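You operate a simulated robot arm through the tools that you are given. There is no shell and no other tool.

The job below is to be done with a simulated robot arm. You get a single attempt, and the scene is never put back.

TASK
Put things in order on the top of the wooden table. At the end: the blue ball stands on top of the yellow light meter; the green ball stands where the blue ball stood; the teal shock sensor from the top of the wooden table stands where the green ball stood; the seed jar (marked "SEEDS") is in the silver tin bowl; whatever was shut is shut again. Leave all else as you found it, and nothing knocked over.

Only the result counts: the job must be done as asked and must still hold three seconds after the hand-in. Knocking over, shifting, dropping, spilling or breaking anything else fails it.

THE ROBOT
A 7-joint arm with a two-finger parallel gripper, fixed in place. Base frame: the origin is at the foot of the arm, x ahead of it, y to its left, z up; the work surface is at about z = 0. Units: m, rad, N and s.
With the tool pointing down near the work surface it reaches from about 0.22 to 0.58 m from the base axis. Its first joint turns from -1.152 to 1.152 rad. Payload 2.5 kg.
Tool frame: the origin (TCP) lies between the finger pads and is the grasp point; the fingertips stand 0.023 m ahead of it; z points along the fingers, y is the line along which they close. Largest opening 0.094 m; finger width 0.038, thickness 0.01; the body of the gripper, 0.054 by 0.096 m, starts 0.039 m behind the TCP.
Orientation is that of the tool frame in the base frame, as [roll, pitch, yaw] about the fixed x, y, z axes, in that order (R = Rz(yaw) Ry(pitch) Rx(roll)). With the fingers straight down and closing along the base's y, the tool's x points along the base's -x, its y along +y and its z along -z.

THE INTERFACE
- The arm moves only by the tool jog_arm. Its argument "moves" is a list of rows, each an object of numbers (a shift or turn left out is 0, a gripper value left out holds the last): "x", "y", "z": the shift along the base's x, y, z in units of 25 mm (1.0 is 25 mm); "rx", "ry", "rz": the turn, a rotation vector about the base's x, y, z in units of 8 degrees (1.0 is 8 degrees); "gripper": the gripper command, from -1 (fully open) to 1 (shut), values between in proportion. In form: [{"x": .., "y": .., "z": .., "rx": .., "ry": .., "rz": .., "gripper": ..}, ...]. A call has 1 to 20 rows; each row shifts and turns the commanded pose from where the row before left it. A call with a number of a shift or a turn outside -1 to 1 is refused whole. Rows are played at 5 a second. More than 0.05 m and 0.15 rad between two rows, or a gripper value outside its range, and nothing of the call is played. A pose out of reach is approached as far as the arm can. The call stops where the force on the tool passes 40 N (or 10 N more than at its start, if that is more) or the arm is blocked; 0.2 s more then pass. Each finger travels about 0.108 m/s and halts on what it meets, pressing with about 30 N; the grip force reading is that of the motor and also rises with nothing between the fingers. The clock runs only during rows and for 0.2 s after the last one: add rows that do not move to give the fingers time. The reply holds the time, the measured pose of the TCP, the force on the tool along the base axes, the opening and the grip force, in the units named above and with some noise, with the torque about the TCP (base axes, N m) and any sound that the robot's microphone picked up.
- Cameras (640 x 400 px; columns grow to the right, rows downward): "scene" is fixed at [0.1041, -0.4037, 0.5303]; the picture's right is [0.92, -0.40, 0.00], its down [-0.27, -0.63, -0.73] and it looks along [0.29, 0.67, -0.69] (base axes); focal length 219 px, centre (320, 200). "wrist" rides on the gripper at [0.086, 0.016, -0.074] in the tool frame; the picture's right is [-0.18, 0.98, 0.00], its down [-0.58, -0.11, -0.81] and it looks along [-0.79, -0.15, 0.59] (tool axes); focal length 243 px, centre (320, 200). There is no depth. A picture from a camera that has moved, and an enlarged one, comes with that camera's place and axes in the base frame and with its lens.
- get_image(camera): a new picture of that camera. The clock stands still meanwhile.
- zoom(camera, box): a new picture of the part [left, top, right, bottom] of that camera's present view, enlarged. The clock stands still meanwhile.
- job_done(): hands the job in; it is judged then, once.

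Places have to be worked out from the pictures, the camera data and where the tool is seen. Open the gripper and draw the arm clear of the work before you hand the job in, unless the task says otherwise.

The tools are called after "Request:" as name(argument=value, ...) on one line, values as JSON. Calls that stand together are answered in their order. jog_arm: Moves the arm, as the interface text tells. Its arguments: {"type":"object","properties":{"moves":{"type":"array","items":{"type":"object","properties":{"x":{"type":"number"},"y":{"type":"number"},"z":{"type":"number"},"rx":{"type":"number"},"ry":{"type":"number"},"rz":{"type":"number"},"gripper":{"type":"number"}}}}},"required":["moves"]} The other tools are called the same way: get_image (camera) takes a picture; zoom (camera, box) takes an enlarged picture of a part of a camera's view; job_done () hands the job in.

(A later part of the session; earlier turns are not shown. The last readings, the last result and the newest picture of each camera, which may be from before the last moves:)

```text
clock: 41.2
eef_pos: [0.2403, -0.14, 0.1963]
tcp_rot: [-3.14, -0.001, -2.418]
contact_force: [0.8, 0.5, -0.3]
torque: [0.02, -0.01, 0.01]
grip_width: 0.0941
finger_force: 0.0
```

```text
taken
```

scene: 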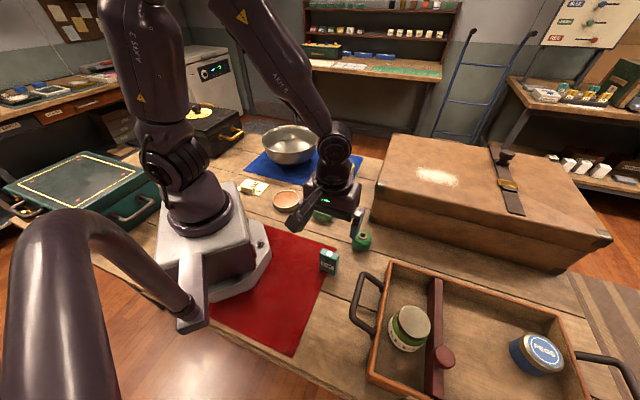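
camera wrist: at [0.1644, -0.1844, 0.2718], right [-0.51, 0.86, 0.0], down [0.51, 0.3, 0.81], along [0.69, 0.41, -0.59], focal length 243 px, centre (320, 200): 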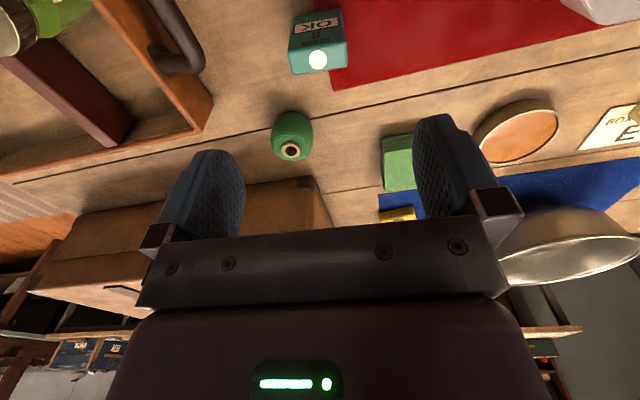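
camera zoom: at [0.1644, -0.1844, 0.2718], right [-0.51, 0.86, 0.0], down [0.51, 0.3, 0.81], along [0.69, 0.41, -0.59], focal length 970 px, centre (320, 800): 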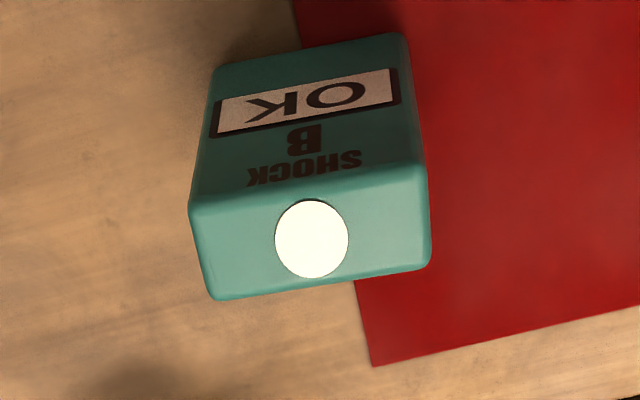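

Sensor top centre resolves to (0.241,-0.140), aligned with the tool's closing axis. I descend to z≈0.042 and close slowly to avoid any shock.

Request:
jog_arm(moves=[{"x": 0.03, "y": -0.05, "z": -0.8}, {"z": -1}, {"z": -1}, {"z": -1}, {"z": -1}, {"z": -0.7}, {"z": -0.4}, {"z": -0.2}, {}, {}])

Request:
get_image(camera="wrist")

Request:
zoom(camera="scene", box=[272, 200, 384, 290])

```text
clock: 43.4
eef_pos: [0.2408, -0.1402, 0.0464]
tcp_rot: [3.141, -0.001, -2.418]
contact_force: [-0.7, 0.0, 0.1]
torque: [0.0, 0.0, 0.0]
grip_width: 0.0943
finger_force: 0.1
```

```text
taken
camera wrist: at [0.1652, -0.1852, 0.1202], right [-0.51, 0.86, 0.0], down [0.51, 0.3, 0.81], along [0.69, 0.41, -0.59], focal length 243 px, centre (320, 200)
```

wrist: 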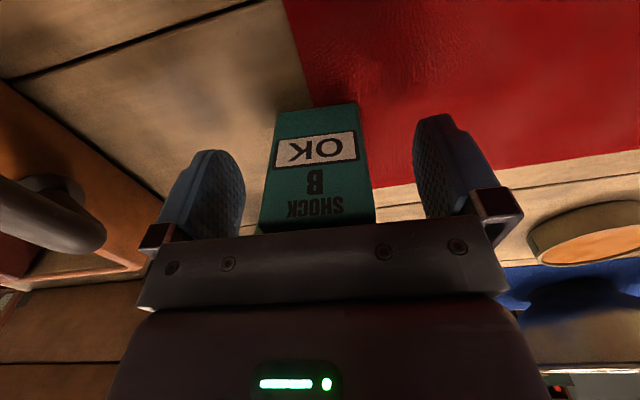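

```text
4.44 times, centred on (328, 245) of scene
camera zoom: at [0.1041, -0.4037, 0.5303], right [0.92, -0.4, 0.0], down [-0.27, -0.63, -0.73], along [0.29, 0.67, -0.69], focal length 975 px, centre (284, 0)
```

zoom: 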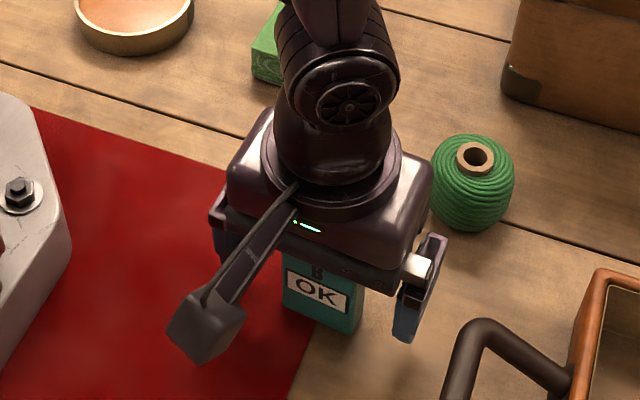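

Sensor is centred between the fingers, which look clear on both sides. I close in small steps.

Request:
jog_arm(moves=[{"gripper": -0.7}, {"gripper": -0.4}, {"gripper": -0.2}, {"gripper": -0.1}, {"gripper": -0.05}, {"gripper": 0.0}, {"gripper": 0.05}, {"gripper": 0.1}, {"gripper": 0.15}, {"gripper": 0.3}, {"gripper": 1}, {}, {}])

Request:
get_image(camera="wrist")

```text
clock: 46.2
eef_pos: [0.2407, -0.1386, 0.0448]
tcp_rot: [3.141, -0.001, -2.418]
contact_force: [0.4, 0.3, 2.1]
torque: [0.03, 0.04, -0.02]
grip_width: 0.0458
finger_force: 29.6
```

```text
taken
camera wrist: at [0.1651, -0.1851, 0.1203], right [-0.51, 0.86, 0.0], down [0.51, 0.3, 0.81], along [0.69, 0.41, -0.59], focal length 243 px, centre (320, 200)
```

wrist: 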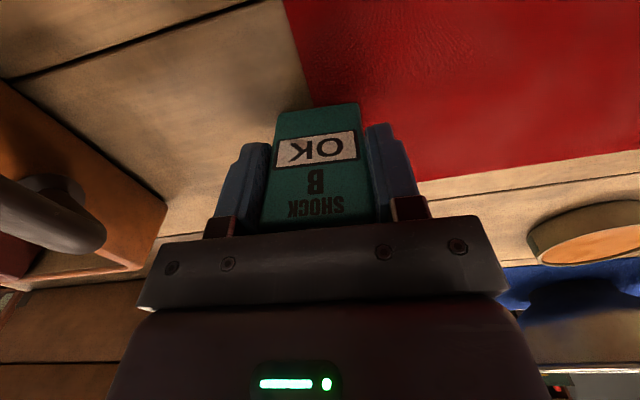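

Sensor held at width 0.0458. I lift gently with gradual speed to z≈0.16.

Request:
jog_arm(moves=[{"z": 0.08}, {"z": 0.15}, {"z": 0.3}, {"z": 0.45}, {"z": 0.6}, {"z": 0.7}, {"z": 0.7}, {"z": 0.6}, {"z": 0.45}, {"z": 0.3}, {"z": 0.15}, {}, {}])

Request:
zoom(camera="scene", box=[272, 150, 400, 290])

```text
clock: 49.0
eef_pos: [0.2413, -0.141, 0.1584]
tcp_rot: [-3.14, 0.0, -2.418]
contact_force: [0.3, -0.7, -1.4]
torque: [-0.01, -0.01, 0.03]
grip_width: 0.0456
finger_force: 30.0
```

```text
2.86 times, centred on (336, 220) of scene
camera zoom: at [0.1041, -0.4037, 0.5303], right [0.92, -0.4, 0.0], down [-0.27, -0.63, -0.73], along [0.29, 0.67, -0.69], focal length 627 px, centre (274, 143)
```

zoom: 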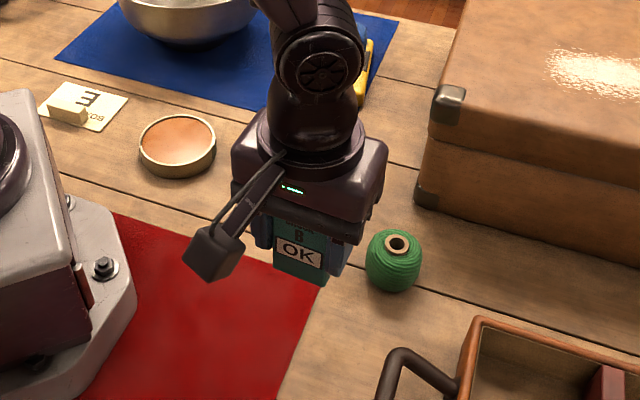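

Held firmly, still "OK". I carry it with smooth ramps to above the green ball's former spot.

Request:
jog_arm(moves=[{"x": 0.2, "y": -0.053}, {"x": 0.4, "y": -0.107}, {"x": 0.6, "y": -0.16}, {"x": 0.8, "y": -0.214}, {"x": 0.9, "y": -0.241}, {"x": 0.9, "y": -0.241}, {"x": 0.9, "y": -0.241}, {"x": 0.9, "y": -0.241}, {"x": 0.9, "y": -0.241}, {"x": 0.8, "y": -0.214}, {"x": 0.6, "y": -0.16}, {"x": 0.5, "y": -0.134}, {"x": 0.3, "y": -0.08}, {"x": 0.2, "y": -0.053}, {}, {}])

Request:
get_image(camera="wrist")

Request:
zoom(camera="scene", box=[350, 160, 510, 300])

```text
clock: 52.4
eef_pos: [0.4633, -0.2007, 0.1582]
tcp_rot: [3.141, 0.0, -2.418]
contact_force: [0.0, 0.3, -1.3]
torque: [-0.03, -0.01, 0.02]
grip_width: 0.0459
finger_force: 30.5
```

```text
taken
camera wrist: at [0.3878, -0.2451, 0.2324], right [-0.51, 0.86, 0.0], down [0.51, 0.3, 0.81], along [0.69, 0.41, -0.59], focal length 243 px, centre (320, 200)
```

wrist: 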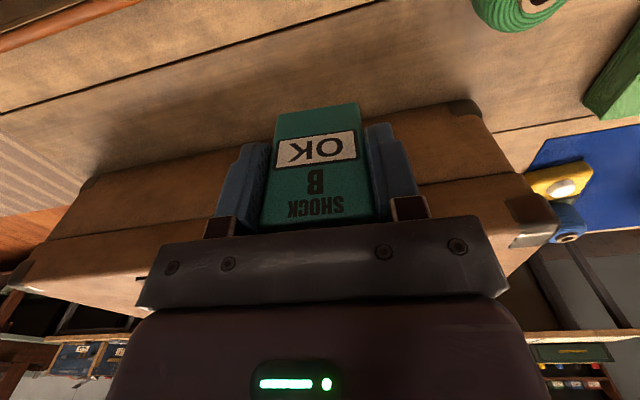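

```text
2.86 times, centred on (430, 230) of scene
camera zoom: at [0.1041, -0.4037, 0.5303], right [0.92, -0.4, 0.0], down [-0.27, -0.63, -0.73], along [0.29, 0.67, -0.69], focal length 627 px, centre (6, 114)
```

zoom: 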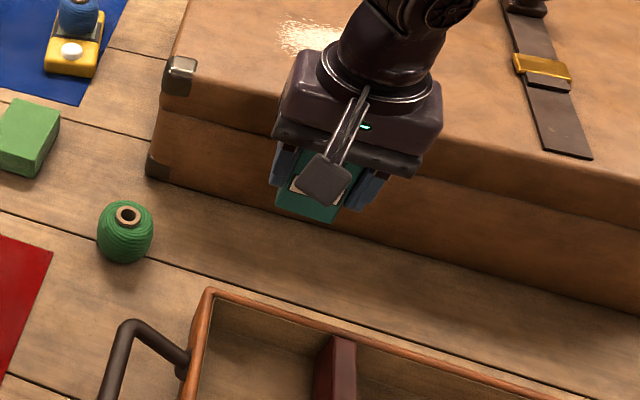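

On station at (0.463,-0.2005). I lower smoothly to z≈0.054.

Request:
jog_arm(moves=[{"z": -0.2}, {"z": -0.4}, {"z": -0.6}, {"z": -0.7}, {"z": -0.7}, {"z": -0.6}, {"z": -0.5}, {"z": -0.3}, {"z": -0.15}, {}, {}])

Request:
zoom(camera="scene", box=[370, 190, 470, 280])

Request:
get_image(camera="wrist")

```text
clock: 54.8
eef_pos: [0.4637, -0.2002, 0.0549]
tcp_rot: [-3.141, -0.002, -2.417]
contact_force: [0.2, -0.3, -0.5]
torque: [0.01, 0.0, -0.01]
grip_width: 0.0454
finger_force: 29.9
```

```text
4.44 times, centred on (420, 235) of scene
camera zoom: at [0.1041, -0.4037, 0.5303], right [0.92, -0.4, 0.0], down [-0.27, -0.63, -0.73], along [0.29, 0.67, -0.69], focal length 975 px, centre (-124, 44)
```

zoom: 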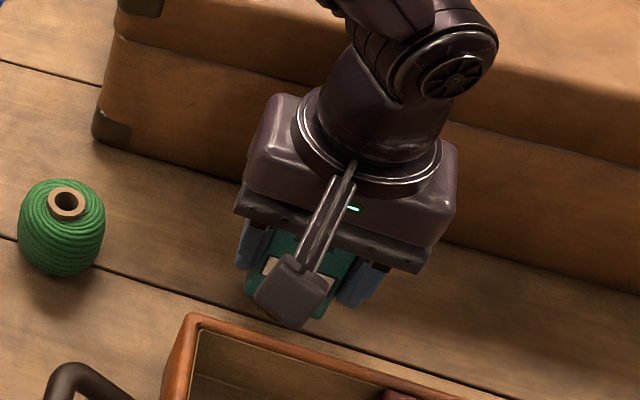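

```text
taken
camera wrist: at [0.3876, -0.245, 0.1294], right [-0.51, 0.86, 0.0], down [0.51, 0.3, 0.81], along [0.69, 0.41, -0.59], focal length 243 px, centre (320, 200)
```

wrist: 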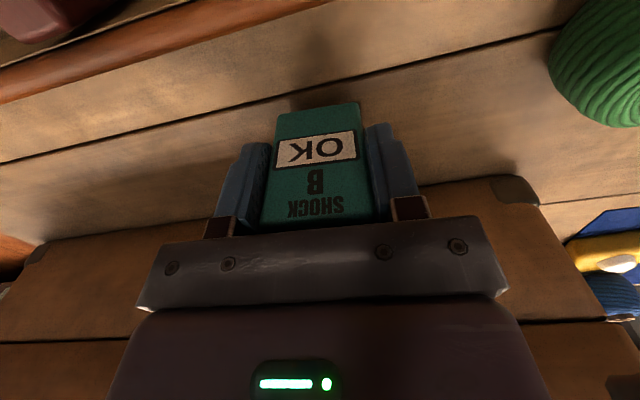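

About 9 mm above the table. I lower ~6.5 mm in small steps and read the force.

Request:
jog_arm(moves=[{"z": -0.08}, {"z": -0.08}, {"z": -0.06}, {"z": -0.04}, {}, {}])

```text
clock: 56.2
eef_pos: [0.4634, -0.1999, 0.0475]
tcp_rot: [-3.141, 0.0, -2.418]
contact_force: [0.4, -0.4, -1.1]
torque: [-0.02, -0.02, -0.02]
grip_width: 0.0455
finger_force: 30.1
```

No contact yet; I lower another 1 mm.

Request:
jog_arm(moves=[{"z": -0.02}, {"z": -0.02}, {}, {}])

```text
clock: 57.2
eef_pos: [0.4626, -0.1996, 0.0472]
tcp_rot: [-3.141, 0.0, -2.417]
contact_force: [0.2, 0.7, -0.5]
torque: [0.0, 0.05, 0.04]
grip_width: 0.0456
finger_force: 29.8
```

Still free; another 0.75 mm.

Request:
jog_arm(moves=[{"z": -0.015}, {"z": -0.015}, {}, {}])

```text
clock: 58.2
eef_pos: [0.4632, -0.1999, 0.046]
tcp_rot: [-3.14, 0.0, -2.416]
contact_force: [-0.8, -0.4, -1.7]
torque: [-0.03, -0.03, -0.01]
grip_width: 0.0456
finger_force: 30.2
```

Still free at z≈0.046; another 0.75 mm.

Request:
jog_arm(moves=[{"z": -0.015}, {"z": -0.015}, {}, {}])

```text
clock: 59.2
eef_pos: [0.4631, -0.1995, 0.0456]
tcp_rot: [3.139, -0.002, -2.417]
contact_force: [-1.9, 1.6, 6.5]
torque: [0.05, 0.13, 0.0]
grip_width: 0.0454
finger_force: 29.6
```

Contact at 6.5 N. I ease up ~0.3 mm and open slowly.

Request:
jog_arm(moves=[{"z": 0.012}, {}, {"gripper": 0.06}, {"gripper": 0.03}, {"gripper": 0.0}, {"gripper": -0.03}, {"gripper": -0.08}, {"gripper": -0.15}, {"gripper": -0.3}, {"gripper": -0.5}, {"gripper": -0.75}, {"gripper": -1}, {}, {}])

Request:
get_image(camera="wrist")

```text
clock: 62.2
eef_pos: [0.4639, -0.201, 0.0453]
tcp_rot: [-3.141, 0.001, -2.417]
contact_force: [-0.3, 1.1, -0.8]
torque: [0.02, 0.02, -0.02]
grip_width: 0.0939
finger_force: 0.0
```

```text
taken
camera wrist: at [0.3876, -0.2449, 0.1204], right [-0.51, 0.86, 0.0], down [0.51, 0.3, 0.81], along [0.69, 0.41, -0.59], focal length 243 px, centre (320, 200)
```

wrist: 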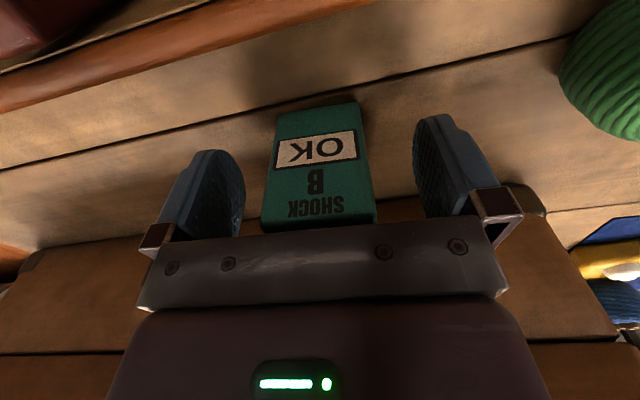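

Released and standing. I rise straight to z≈0.25 and then move over the seed jar while turning the tool to −45° (fingers along the tray's short direction).

Request:
jog_arm(moves=[{"z": 0.2}, {"z": 0.4}, {"z": 0.8}, {"z": 1}, {"z": 1}, {"z": 1}, {"z": 1}, {"z": 1}, {"z": 1}, {"z": 0.8}, {}])

Request:
jog_arm(moves=[{"x": -0.3, "y": -0.3, "rz": -0.9}, {"x": -0.5, "y": -0.5, "rz": -0.9}, {"x": -0.5, "y": -0.5, "rz": -0.9}, {"x": -0.5, "y": -0.5, "rz": -0.9}, {"x": -0.5, "y": -0.5, "rz": -0.9}, {"x": -0.5, "y": -0.5, "rz": -0.9}, {"x": -0.5, "y": -0.5, "rz": -0.9}, {"x": -0.5, "y": -0.5, "rz": -0.9}, {"x": -0.5, "y": -0.5, "rz": -0.9}, {"x": -0.5, "y": -0.5, "rz": -0.9}, {"x": -0.5, "y": -0.5, "rz": -0.9}, {"x": -0.45, "y": -0.53, "rz": -0.9}, {}, {}])

Request:
get_image(camera="wrist")

Request:
get_image(camera="scene")

Request:
zoom(camera="scene", box=[300, 130, 460, 280])

```text
clock: 64.6
eef_pos: [0.4642, -0.201, 0.2508]
tcp_rot: [3.141, 0.0, -2.417]
contact_force: [-0.4, -0.3, 0.9]
torque: [-0.02, 0.02, 0.01]
grip_width: 0.094
finger_force: 0.0
```

```text
clock: 67.6
eef_pos: [0.3203, -0.3449, 0.2517]
tcp_rot: [3.141, 0.0, 2.357]
contact_force: [-1.1, -0.3, 0.0]
torque: [0.03, -0.01, -0.02]
grip_width: 0.0939
finger_force: 0.1
```

```text
taken
camera wrist: at [0.2696, -0.2726, 0.3257], right [0.82, 0.57, 0.0], down [0.33, -0.49, 0.81], along [0.46, -0.67, -0.59], focal length 243 px, centre (320, 200)
```

wrist: 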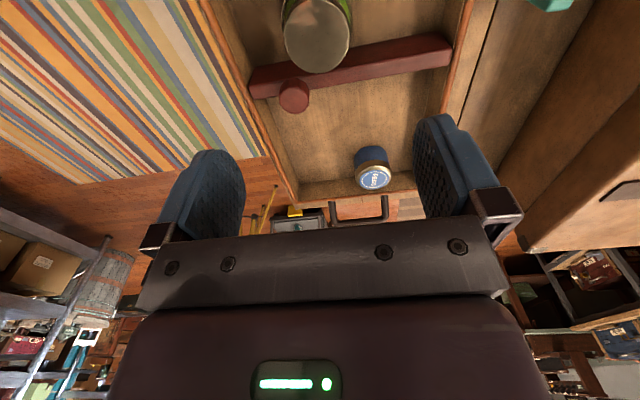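

```text
taken
```

scene: 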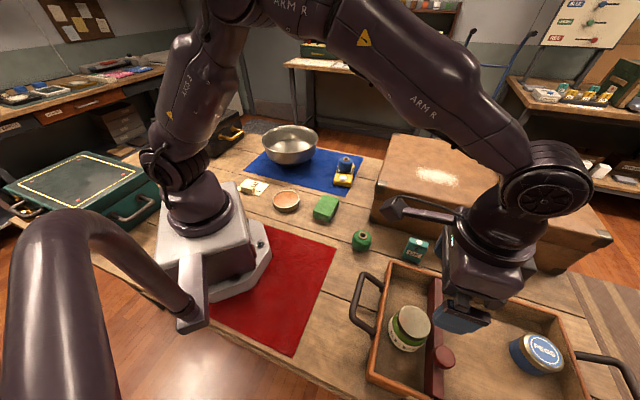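

```text
2.67 times, centred on (380, 205) of scene
camera zoom: at [0.1041, -0.4037, 0.5303], right [0.92, -0.4, 0.0], down [-0.27, -0.63, -0.73], along [0.29, 0.67, -0.69], focal length 585 px, centre (160, 187)
```

zoom: 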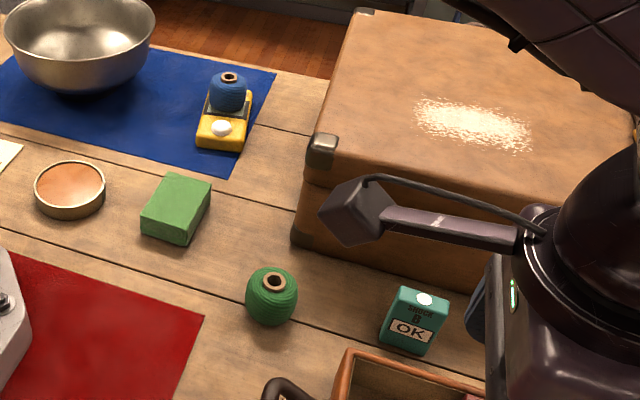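

Everything so far stands as wanted. I zoom in on the seed jar from the wrist to fix its centre and see clearances.

Request:
zoom(camera="wrist", box=[224, 0, 416, 120])

Request:
zoom(camera="scene", box=[340, 255, 500, 385])

```text
3.33 times, centred on (320, 60) of wrist
camera zoom: at [0.2696, -0.2726, 0.3257], right [0.82, 0.57, 0.0], down [0.33, -0.49, 0.81], along [0.46, -0.67, -0.59], focal length 809 px, centre (320, 667)
```

zoom: 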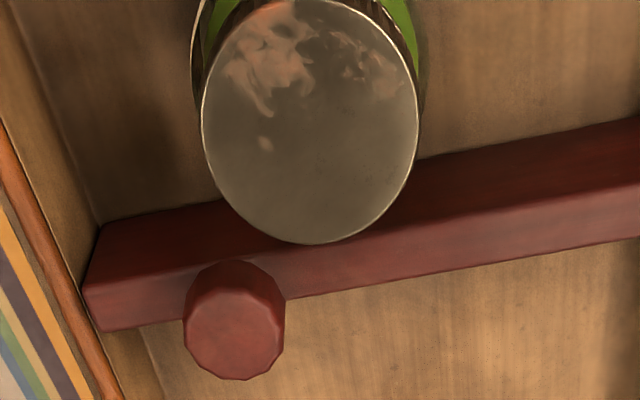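

```text
3.08 times, centred on (420, 320) of scene
camera zoom: at [0.1041, -0.4037, 0.5303], right [0.92, -0.4, 0.0], down [-0.27, -0.63, -0.73], along [0.29, 0.67, -0.69], focal length 675 px, centre (12, -169)
```

zoom: 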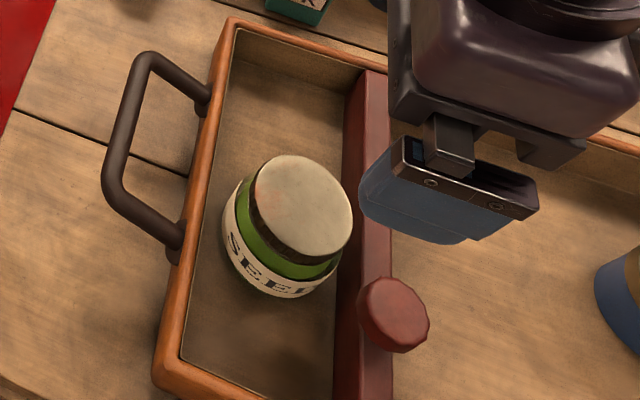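

Lid top centre is at roughly (0.316,-0.345), z≈0.085. I shift −4 mm in x and lower to z≈0.15 for a better look.

Request:
jog_arm(moves=[{"x": -0.16, "z": -0.7}, {"z": -1}, {"z": -1}, {"z": -0.8}, {"z": -0.5}, {}, {}])

Request:
get_image(camera="wrist")

Request:
zoom(camera="wrist", box=[224, 0, 416, 120])

Request:
zoom(camera="scene", box=[340, 220, 500, 385])

```text
clock: 69.2
eef_pos: [0.3151, -0.3459, 0.1501]
tcp_rot: [-3.141, -0.001, 2.357]
contact_force: [0.0, -0.4, 0.3]
torque: [0.0, -0.03, -0.01]
grip_width: 0.0939
finger_force: 0.0
```

```text
taken
camera wrist: at [0.2646, -0.2737, 0.2252], right [0.82, 0.57, 0.0], down [0.33, -0.49, 0.81], along [0.46, -0.66, -0.59], focal length 243 px, centre (320, 200)
```

wrist: 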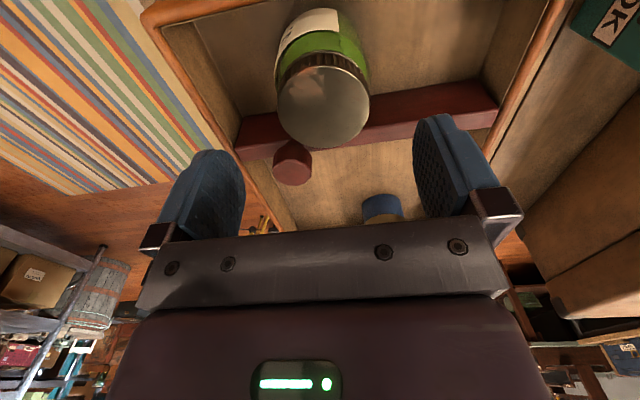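

```text
3.33 times, centred on (320, 60) of wrist
camera zoom: at [0.2646, -0.2737, 0.2252], right [0.82, 0.57, 0.0], down [0.33, -0.49, 0.81], along [0.46, -0.66, -0.59], focal length 809 px, centre (320, 667)
```

zoom: 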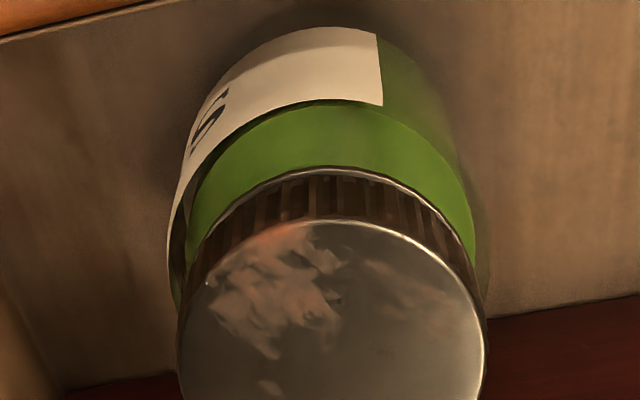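

```text
2.42 times, centred on (420, 302) of scene
camera zoom: at [0.1041, -0.4037, 0.5303], right [0.92, -0.4, 0.0], down [-0.27, -0.63, -0.73], along [0.29, 0.67, -0.69], focal length 532 px, centre (78, -48)
```

zoom: 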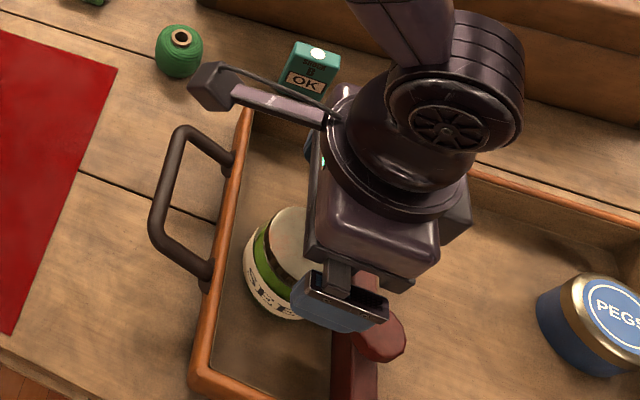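

From the two views the jar centre is ≈ (0.315,-0.3426), lid top z≈0.092, body ≈64 mm wide, lid ≈59 mm. I shift +3 mm in y and descend to z≈0.064, leaving the palm above the lid.

Request:
jog_arm(moves=[{"y": 0.13, "z": -0.4}, {"z": -0.8}, {"z": -0.8}, {"z": -0.7}, {"z": -0.5}, {"z": -0.2}, {}, {}])

Request:
get_image(camera="wrist")

Request:
zoom(camera="scene", box=[340, 220, 500, 385])

```text
clock: 71.0
eef_pos: [0.3154, -0.3426, 0.0658]
tcp_rot: [-3.141, -0.002, 2.358]
contact_force: [-1.2, 0.2, 0.1]
torque: [-0.02, -0.03, 0.02]
grip_width: 0.0941
finger_force: 0.0
```

```text
taken
camera wrist: at [0.2658, -0.2698, 0.1402], right [0.82, 0.57, 0.0], down [0.33, -0.49, 0.81], along [0.46, -0.66, -0.59], focal length 243 px, centre (320, 200)
```

wrist: 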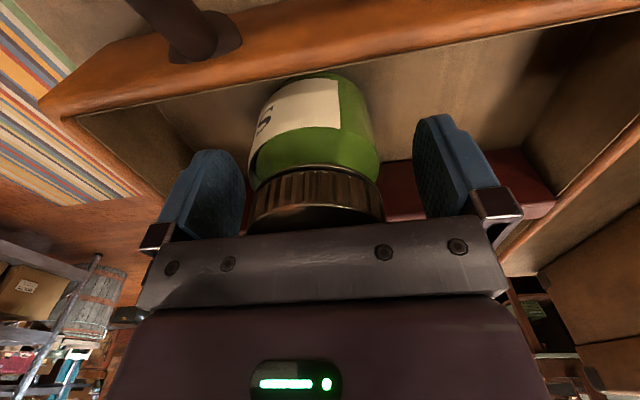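

```text
2.42 times, centred on (420, 302) of scene
camera zoom: at [0.1041, -0.4037, 0.5303], right [0.92, -0.4, 0.0], down [-0.27, -0.63, -0.73], along [0.29, 0.67, -0.69], focal length 532 px, centre (78, -48)
```

zoom: 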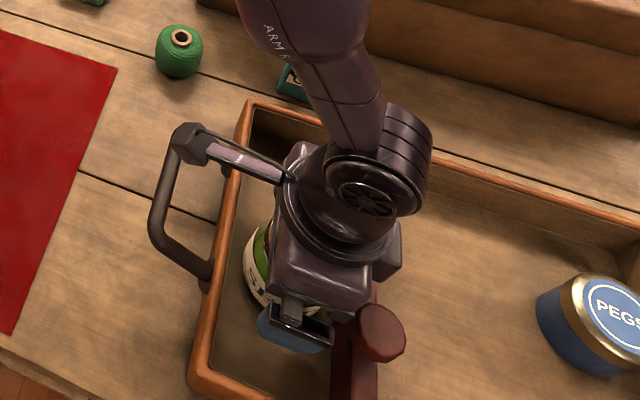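

The jar stands between the fingers with room on both sides, and no contact force. I zoom to check the gap between the lid and the palm.

Request:
zoom(camera="wrist", box=[224, 130, 416, 250])

Request:
zoom(camera="scene", box=[380, 280, 460, 350])

```text
3.33 times, centred on (320, 190) of wrist
camera zoom: at [0.2658, -0.2698, 0.1402], right [0.82, 0.57, 0.0], down [0.33, -0.49, 0.81], along [0.46, -0.66, -0.59], focal length 809 px, centre (320, 233)
```

zoom: 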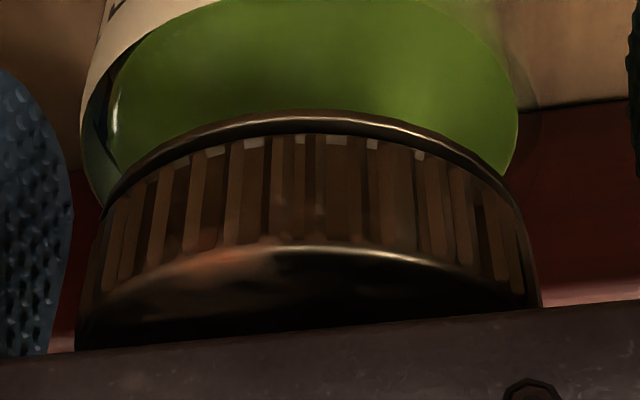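

```text
5.71 times, centred on (420, 315) of scene
camera zoom: at [0.1041, -0.4037, 0.5303], right [0.92, -0.4, 0.0], down [-0.27, -0.63, -0.73], along [0.29, 0.67, -0.69], focal length 1253 px, centre (-251, -457)
```

zoom: 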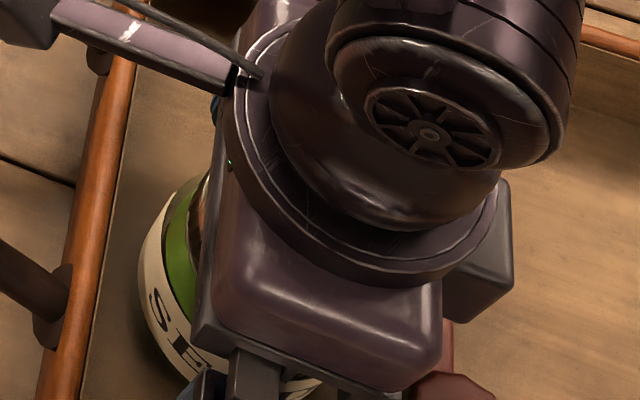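

There's ~5 mm between lid and palm. I close slowly on the jar body.

Request:
jog_arm(moves=[{"gripper": -0.7}, {"gripper": -0.5}, {"gripper": -0.42}, {"gripper": -0.36}, {"gripper": -0.3}, {"gripper": -0.25}, {"gripper": 0}, {"gripper": 1}, {}, {}])

Request:
get_image(camera="wrist")

```text
clock: 73.2
eef_pos: [0.3163, -0.3422, 0.0658]
tcp_rot: [-3.141, -0.001, 2.358]
contact_force: [-0.3, 0.0, 1.2]
torque: [-0.01, 0.01, -0.03]
grip_width: 0.0656
finger_force: 30.2
```

```text
taken
camera wrist: at [0.2658, -0.2698, 0.1403], right [0.82, 0.57, 0.0], down [0.33, -0.49, 0.81], along [0.46, -0.66, -0.59], focal length 243 px, centre (320, 200)
```

wrist: 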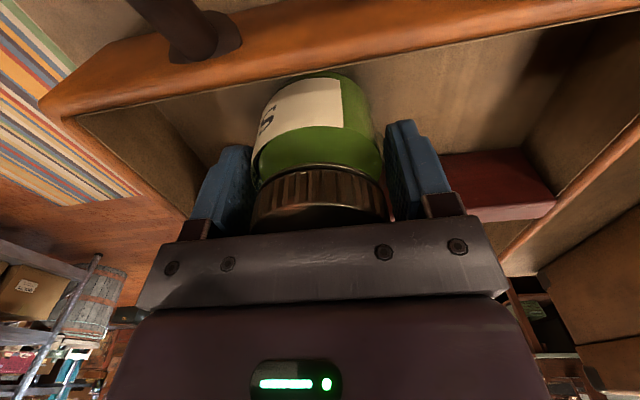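

Gripped at 65.6 mm (the body). I lift gently a few centimetres and check.

Request:
jog_arm(moves=[{"z": 0.1}, {"z": 0.2}, {"z": 0.4}, {"z": 0.6}, {"z": 0.6}, {"z": 0.4}, {"z": 0.2}, {}])

Request:
get_image(camera="wrist")

Request:
zoom(camera="scene", box=[340, 200, 500, 385])

```text
clock: 75.0
eef_pos: [0.3177, -0.3423, 0.1283]
tcp_rot: [3.141, 0.001, 2.358]
contact_force: [0.3, 0.1, -2.0]
torque: [-0.01, 0.02, 0.01]
grip_width: 0.0652
finger_force: 29.6
```

```text
taken
camera wrist: at [0.266, -0.2693, 0.2031], right [0.82, 0.57, 0.0], down [0.33, -0.49, 0.81], along [0.46, -0.66, -0.59], focal length 243 px, centre (320, 200)
```

wrist: 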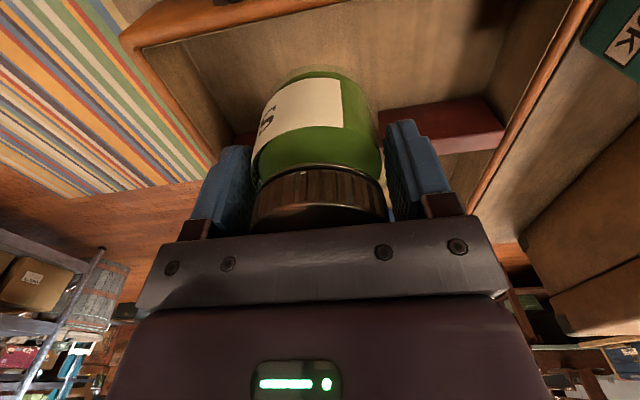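

```text
2.16 times, centred on (420, 292) of scene
camera zoom: at [0.1041, -0.4037, 0.5303], right [0.92, -0.4, 0.0], down [-0.27, -0.63, -0.73], along [0.29, 0.67, -0.69], focal length 474 px, centre (104, 0)
```

zoom: 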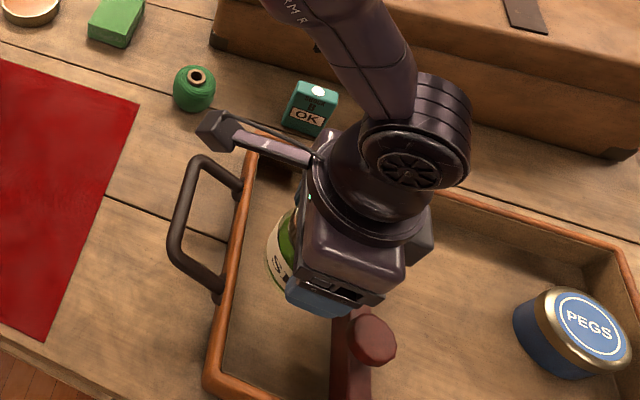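

Jar is free of the tray. I lift on to z≈0.27 and start the transit across to the bowl, turning the tool so the camera looks outward at the bowl.

Request:
jog_arm(moves=[{"z": 0.4}, {"z": 0.8}, {"z": 0.9}, {"z": 0.9}, {"z": 0.9}, {"z": 0.9}, {"z": 0.6}, {"z": 0.3}, {"y": 0.3, "rz": 0.3}, {"y": 0.6, "rz": 0.5}, {"y": 0.9, "rz": 0.5}, {"y": 1, "rz": 0.5}, {"y": 1, "rz": 0.5}, {"y": 1, "rz": 0.5}, {"y": 1, "rz": 0.5}, {"y": 1, "rz": 0.5}, {"y": 1, "rz": 0.5}, {"y": 1, "rz": 0.5}, {"y": 1, "rz": 0.5}, {"y": 0.8, "rz": 0.4}])

Request:
get_image(camera="scene")

```text
clock: 79.2
eef_pos: [0.3164, -0.0778, 0.2698]
tcp_rot: [-3.142, 0.001, -3.128]
contact_force: [-0.3, -0.3, -1.4]
torque: [0.0, -0.01, 0.02]
grip_width: 0.0651
finger_force: 30.1
```

```text
taken
```

scene: 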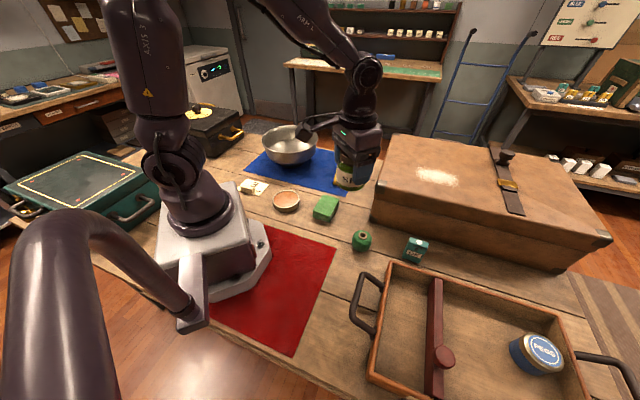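

Transit is fine. I continue to y≈0.26 with the remaining turn, then look at the bowl.

Request:
jog_arm(moves=[{"y": 0.4, "rz": 0.4}, {"y": 0.8, "rz": 0.45}, {"y": 1, "rz": 0.45}, {"y": 1, "rz": 0.45}, {"y": 1, "rz": 0.45}, {"y": 1, "rz": 0.45}, {"y": 1, "rz": 0.45}, {"y": 1, "rz": 0.45}, {"y": 1, "rz": 0.45}, {"y": 1, "rz": 0.45}, {"y": 1, "rz": 0.45}, {"y": 1, "rz": 0.45}, {"y": 1, "rz": 0.45}, {"y": 0.8, "rz": 0.45}, {"y": 0.5, "rz": 0.03}, {}, {}])

Request:
get_image(camera="wrist")

Request:
get_image(camera="scene")

```text
clock: 82.8
eef_pos: [0.3157, 0.259, 0.2716]
tcp_rot: [3.142, -0.001, -2.254]
contact_force: [-0.5, -0.1, -2.7]
torque: [-0.01, 0.01, 0.01]
grip_width: 0.0655
finger_force: 30.3
```

```text
taken
camera wrist: at [0.248, 0.2036, 0.3463], right [-0.65, 0.76, 0.0], down [0.45, 0.38, 0.81], along [0.61, 0.52, -0.59], focal length 243 px, centre (320, 200)
```

wrist: 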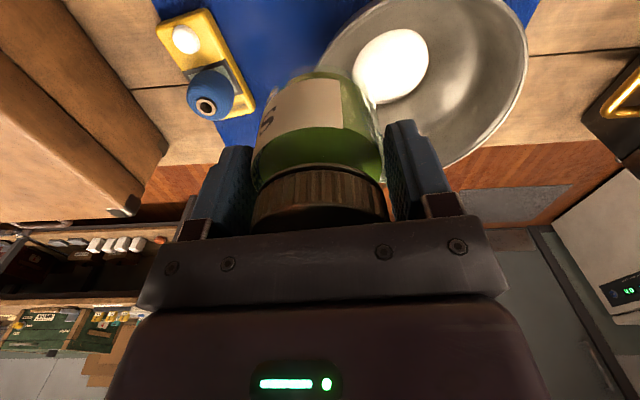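

```text
taken
```

scene: 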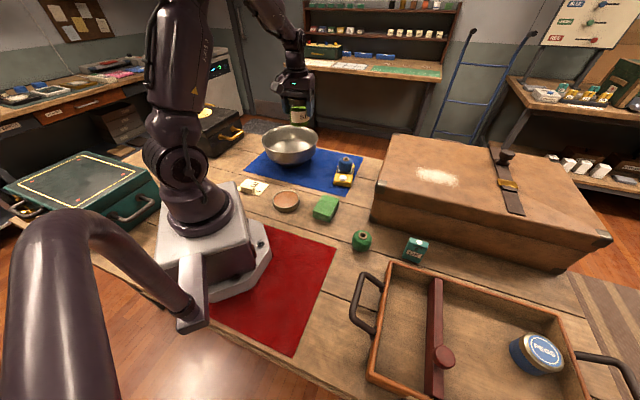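

I see the bowl with a flat bright floor disc; estimate its centre near (0.309,0.384), rim z≈0.10, radius ≈0.118. I zoom for better estimates.

Request:
zoom(camera="wrist", box=[304, 0, 560, 170])

Request:
zoom(camera="scene", box=[240, 60, 352, 180])

```text
2.35 times, centred on (432, 85) of wrist
camera zoom: at [0.248, 0.2036, 0.3463], right [-0.65, 0.76, 0.0], down [0.45, 0.38, 0.81], along [0.61, 0.52, -0.59], focal length 571 px, centre (56, 471)
```

zoom: 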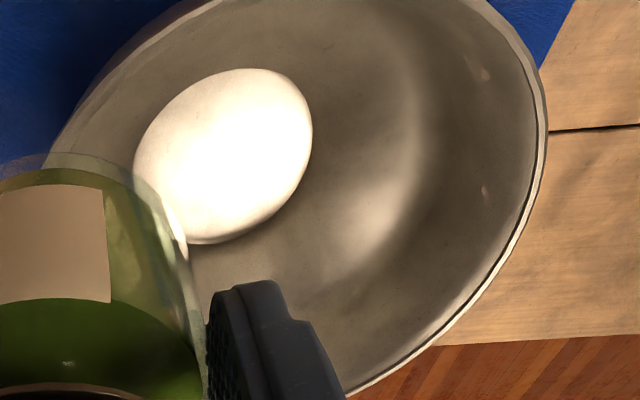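

```text
3.33 times, centred on (296, 120) of scene
camera zoom: at [0.1041, -0.4037, 0.5303], right [0.92, -0.4, 0.0], down [-0.27, -0.63, -0.73], along [0.29, 0.67, -0.69], focal length 731 px, centre (400, 467)
```

zoom: 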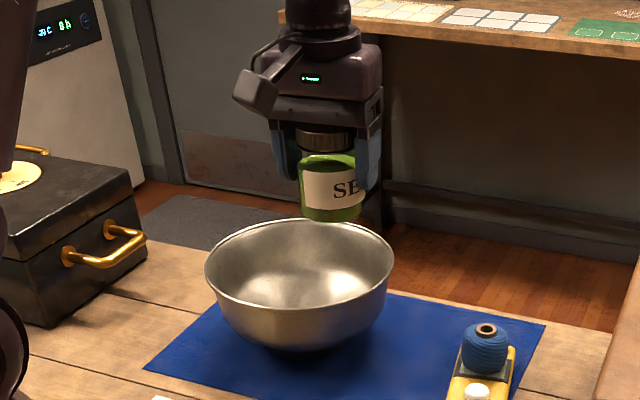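

Fitting rim points from both cameras gives bowl centre ≈ (0.310,0.385), rim z≈0.104, R≈0.118, flat floor ~0.05 radius. I move the jar above that point at the same height.

Request:
jog_arm(moves=[{"x": -0.03, "y": 0.4}, {"x": -0.04, "y": 0.8}, {"x": -0.04, "y": 0.9}, {"x": -0.04, "y": 0.9}, {"x": -0.04, "y": 0.9}, {"x": -0.04, "y": 0.7}, {"y": 0.4}, {}, {}])

Request:
get_image(camera="wrist")

Request:
zoom(camera="scene", box=[240, 60, 352, 180])

```text
clock: 84.8
eef_pos: [0.3101, 0.3837, 0.2703]
tcp_rot: [-3.14, 0.001, -2.253]
contact_force: [0.5, 0.3, -2.7]
torque: [0.01, 0.02, -0.01]
grip_width: 0.065
finger_force: 30.0
```

```text
taken
camera wrist: at [0.2424, 0.3275, 0.3454], right [-0.65, 0.76, 0.0], down [0.45, 0.38, 0.81], along [0.61, 0.52, -0.59], focal length 243 px, centre (320, 200)
```

wrist: 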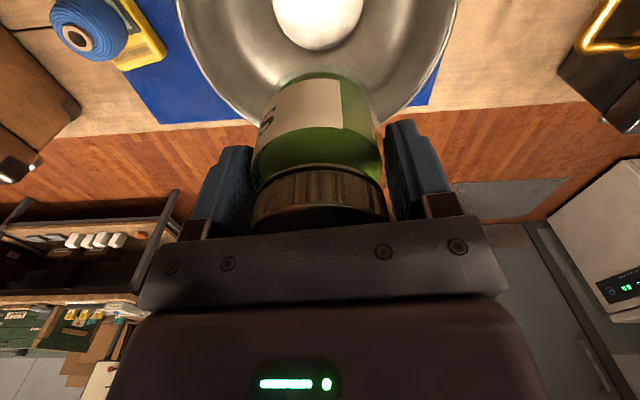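

```text
3.33 times, centred on (296, 120) of scene
camera zoom: at [0.1041, -0.4037, 0.5303], right [0.92, -0.4, 0.0], down [-0.27, -0.63, -0.73], along [0.29, 0.67, -0.69], focal length 731 px, centre (400, 467)
```

zoom: 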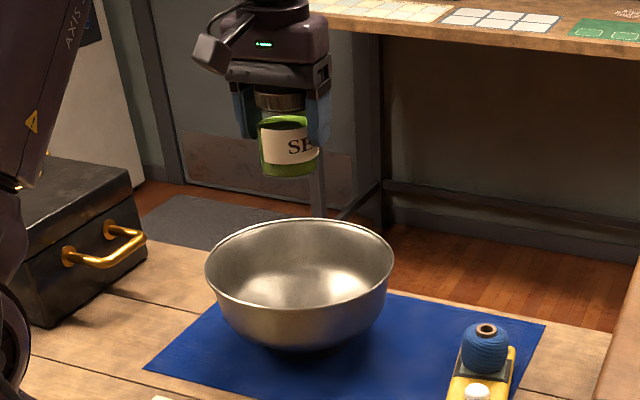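

The bowl floor disc is centred beneath the jar (column 318; far edge ≈0.05 beyond the TCP axis). I descend to z≈0.105 and look.

Request:
jog_arm(moves=[{"z": -0.4}, {"z": -0.8}, {"z": -0.9}, {"z": -0.9}, {"z": -0.9}, {"z": -0.9}, {"z": -0.9}, {"z": -0.6}, {"z": -0.3}, {}, {}])

Request:
get_image(camera="wrist")

Request:
zoom(camera="scene", box=[240, 70, 352, 180])

```text
clock: 87.2
eef_pos: [0.3115, 0.3844, 0.1049]
tcp_rot: [3.141, -0.001, -2.254]
contact_force: [0.4, -0.5, -2.1]
torque: [0.03, 0.02, -0.03]
grip_width: 0.0653
finger_force: 29.9
```

```text
taken
camera wrist: at [0.2435, 0.3281, 0.18], right [-0.65, 0.76, 0.0], down [0.45, 0.38, 0.81], along [0.61, 0.52, -0.59], focal length 243 px, centre (320, 200)
```

wrist: 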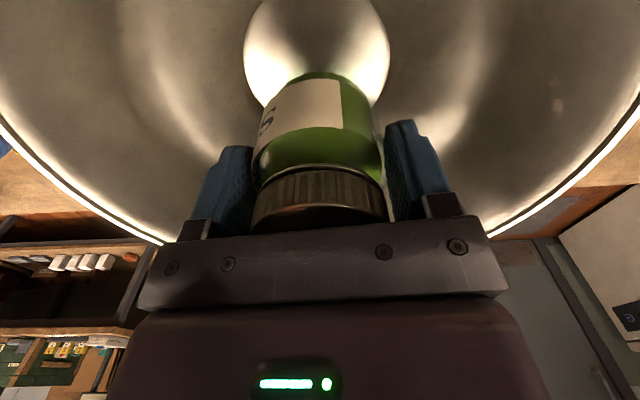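

```text
3.64 times, centred on (296, 125) of scene
camera zoom: at [0.1041, -0.4037, 0.5303], right [0.92, -0.4, 0.0], down [-0.27, -0.63, -0.73], along [0.29, 0.67, -0.69], focal length 798 px, centre (407, 473)
```

zoom: 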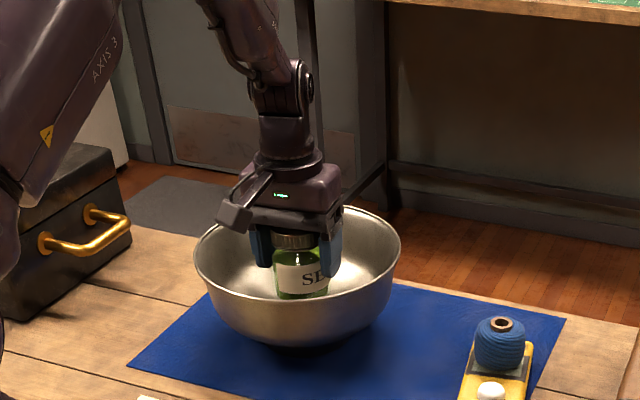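

Jar is centred in the bowl with clearance all round. I lower ~3 cm more, then ease down.

Request:
jog_arm(moves=[{"z": -0.3}, {"z": -0.4}, {"z": -0.3}, {"z": -0.2}, {"z": -0.1}, {}, {}])

Request:
get_image(camera="wrist")

```text
clock: 88.8
eef_pos: [0.3097, 0.3849, 0.0735]
tcp_rot: [-3.141, 0.0, -2.252]
contact_force: [0.4, -0.2, -2.6]
torque: [-0.01, -0.01, -0.01]
grip_width: 0.0651
finger_force: 30.1
```

```text
taken
camera wrist: at [0.2426, 0.328, 0.1473], right [-0.65, 0.76, 0.0], down [0.45, 0.38, 0.81], along [0.61, 0.52, -0.59], focal length 243 px, centre (320, 200)
```

wrist: 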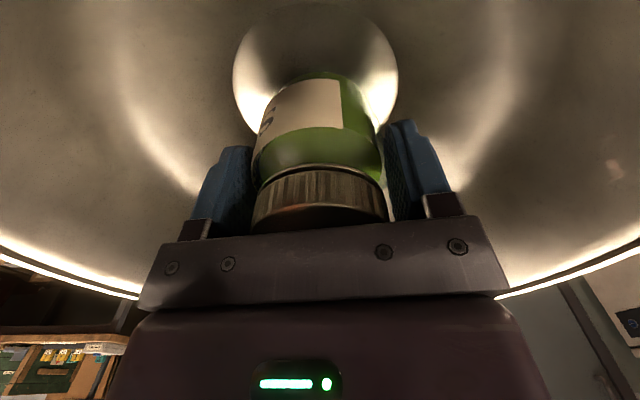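

Still above the floor (baseline force −2.6 N is the jar's weight). I lower 5 mm in small steps.

Request:
jog_arm(moves=[{"z": -0.05}, {"z": -0.05}, {"z": -0.05}, {"z": -0.05}, {}, {}])

```text
clock: 90.2
eef_pos: [0.3105, 0.3858, 0.0686]
tcp_rot: [-3.14, 0.001, -2.254]
contact_force: [0.1, -0.3, -2.4]
torque: [0.0, -0.01, -0.01]
grip_width: 0.065
finger_force: 30.5
```

No contact yet at z≈0.0686; I lower another 2.5 mm.

Request:
jog_arm(moves=[{"z": -0.03}, {"z": -0.03}, {"z": -0.03}, {}, {}])

```text
clock: 91.4
eef_pos: [0.3104, 0.3843, 0.0662]
tcp_rot: [3.141, 0.0, -2.253]
contact_force: [0.3, -1.2, -2.5]
torque: [0.03, -0.02, -0.05]
grip_width: 0.0652
finger_force: 30.0
```

Still free; another 1.5 mm.

Request:
jog_arm(moves=[{"z": -0.03}, {"z": -0.03}, {}, {}])

Request:
zoom(camera="wrist", box=[224, 0, 416, 120])

```text
clock: 92.4
eef_pos: [0.3104, 0.3848, 0.065]
tcp_rot: [3.14, 0.001, -2.253]
contact_force: [0.0, 0.9, -2.3]
torque: [0.05, 0.01, -0.01]
grip_width: 0.0652
finger_force: 30.0
```

```text
3.33 times, centred on (320, 60) of wrist
camera zoom: at [0.2429, 0.328, 0.139], right [-0.65, 0.76, 0.0], down [0.45, 0.38, 0.81], along [0.61, 0.52, -0.59], focal length 809 px, centre (320, 667)
```

zoom: 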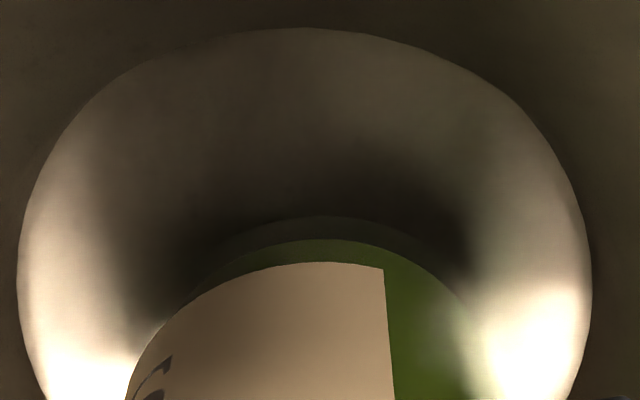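

The jar base is close to the floor (its reflection almost touches). I lower another ~1.5 mm.

Request:
jog_arm(moves=[{"z": -0.03}, {"z": -0.03}, {}, {}])

```text
clock: 93.4
eef_pos: [0.3108, 0.3847, 0.0636]
tcp_rot: [3.141, -0.001, -2.253]
contact_force: [0.6, -0.2, -2.2]
torque: [0.03, -0.02, 0.0]
grip_width: 0.0652
finger_force: 30.2
```

Still hanging free (−2.2 N); another ~1.5 mm.

Request:
jog_arm(moves=[{"z": -0.03}, {"z": -0.03}, {}, {}])

Request:
zoom(camera="wrist", box=[224, 0, 416, 120])

```text
clock: 94.4
eef_pos: [0.3109, 0.3845, 0.0612]
tcp_rot: [-3.141, 0.0, -2.255]
contact_force: [-0.1, -0.2, -2.3]
torque: [-0.01, 0.0, 0.03]
grip_width: 0.0651
finger_force: 30.0
```

```text
3.33 times, centred on (320, 60) of wrist
camera zoom: at [0.2428, 0.3279, 0.1354], right [-0.65, 0.76, 0.0], down [0.45, 0.38, 0.81], along [0.61, 0.52, -0.59], focal length 809 px, centre (320, 667)
```

zoom: 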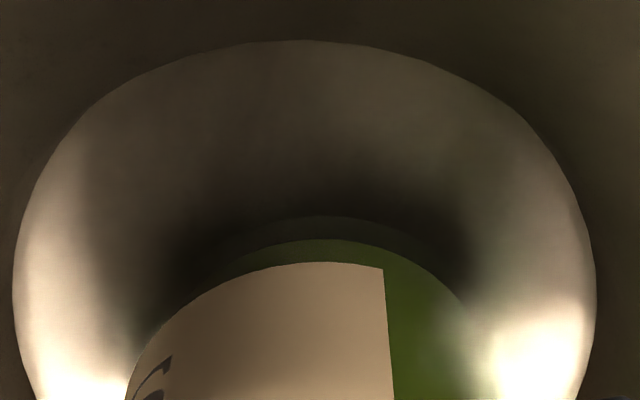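

Still not touching; the jar's base seems ~5–10 mm above the floor. I check the camera box's clearance to the rim in the scene view before going lower.

Request:
zoom(camera="scene", box=[250, 90, 346, 170])

Request:
get_image(camera="wrist")

```text
5.00 times, centred on (298, 130) of scene
camera zoom: at [0.1041, -0.4037, 0.5303], right [0.92, -0.4, 0.0], down [-0.27, -0.63, -0.73], along [0.29, 0.67, -0.69], focal length 1096 px, centre (430, 550)
```

zoom: 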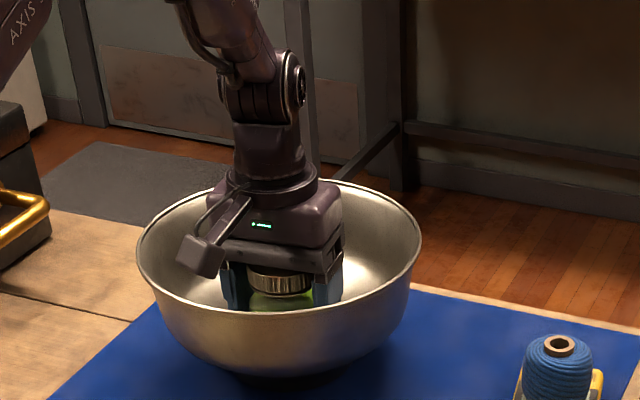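

```text
taken
camera wrist: at [0.2428, 0.3279, 0.1354], right [-0.65, 0.76, 0.0], down [0.45, 0.38, 0.81], along [0.61, 0.52, -0.59], focal length 243 px, centre (320, 200)
```

wrist: 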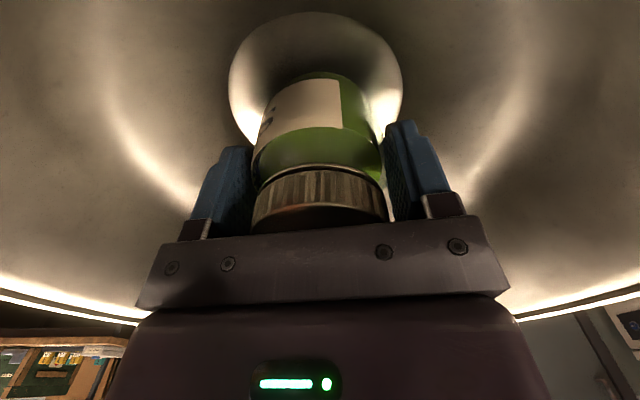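

The camera box bottom is ≈0.126, well above the rim (≈0.104). I keep lowering in ~2 mm increments.

Request:
jog_arm(moves=[{"z": -0.04}, {"z": -0.04}, {}, {}])

```text
clock: 95.4
eef_pos: [0.3098, 0.385, 0.0596]
tcp_rot: [3.141, 0.0, -2.253]
contact_force: [-0.6, 0.8, -2.2]
torque: [0.0, -0.03, 0.01]
grip_width: 0.0652
finger_force: 29.7
```

Still free; 2 mm more.

Request:
jog_arm(moves=[{"z": -0.04}, {"z": -0.04}, {}, {}])

```text
clock: 96.4
eef_pos: [0.3109, 0.3854, 0.0583]
tcp_rot: [3.141, 0.001, -2.253]
contact_force: [-2.9, -6.9, 19.6]
torque: [-0.34, 0.22, 0.01]
grip_width: 0.0652
finger_force: 30.0
```

Contact: ~20 N up. I back off ~1 mm and re-read.

Request:
jog_arm(moves=[{"z": 0.035}, {}, {}])

Request:
zoom(camera="wrist", box=[200, 0, 440, 150])

```text
clock: 97.2
eef_pos: [0.312, 0.3862, 0.058]
tcp_rot: [3.139, 0.003, -2.253]
contact_force: [2.8, 2.2, 8.5]
torque: [0.04, -0.03, -0.04]
grip_width: 0.0653
finger_force: 30.2
```

```text
2.67 times, centred on (320, 75) of wrist
camera zoom: at [0.2431, 0.3288, 0.1321], right [-0.65, 0.76, 0.0], down [0.45, 0.38, 0.81], along [0.62, 0.52, -0.59], focal length 647 px, centre (320, 533)
```

zoom: 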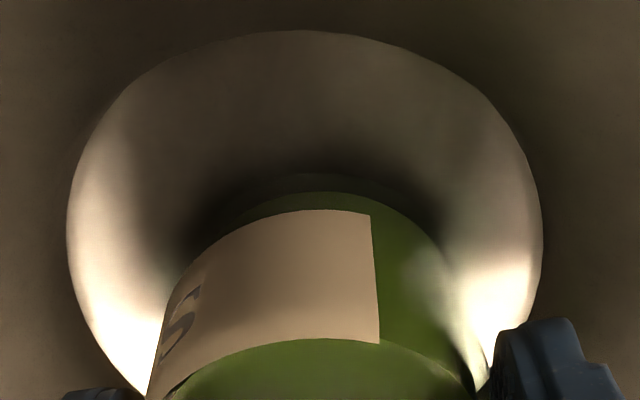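

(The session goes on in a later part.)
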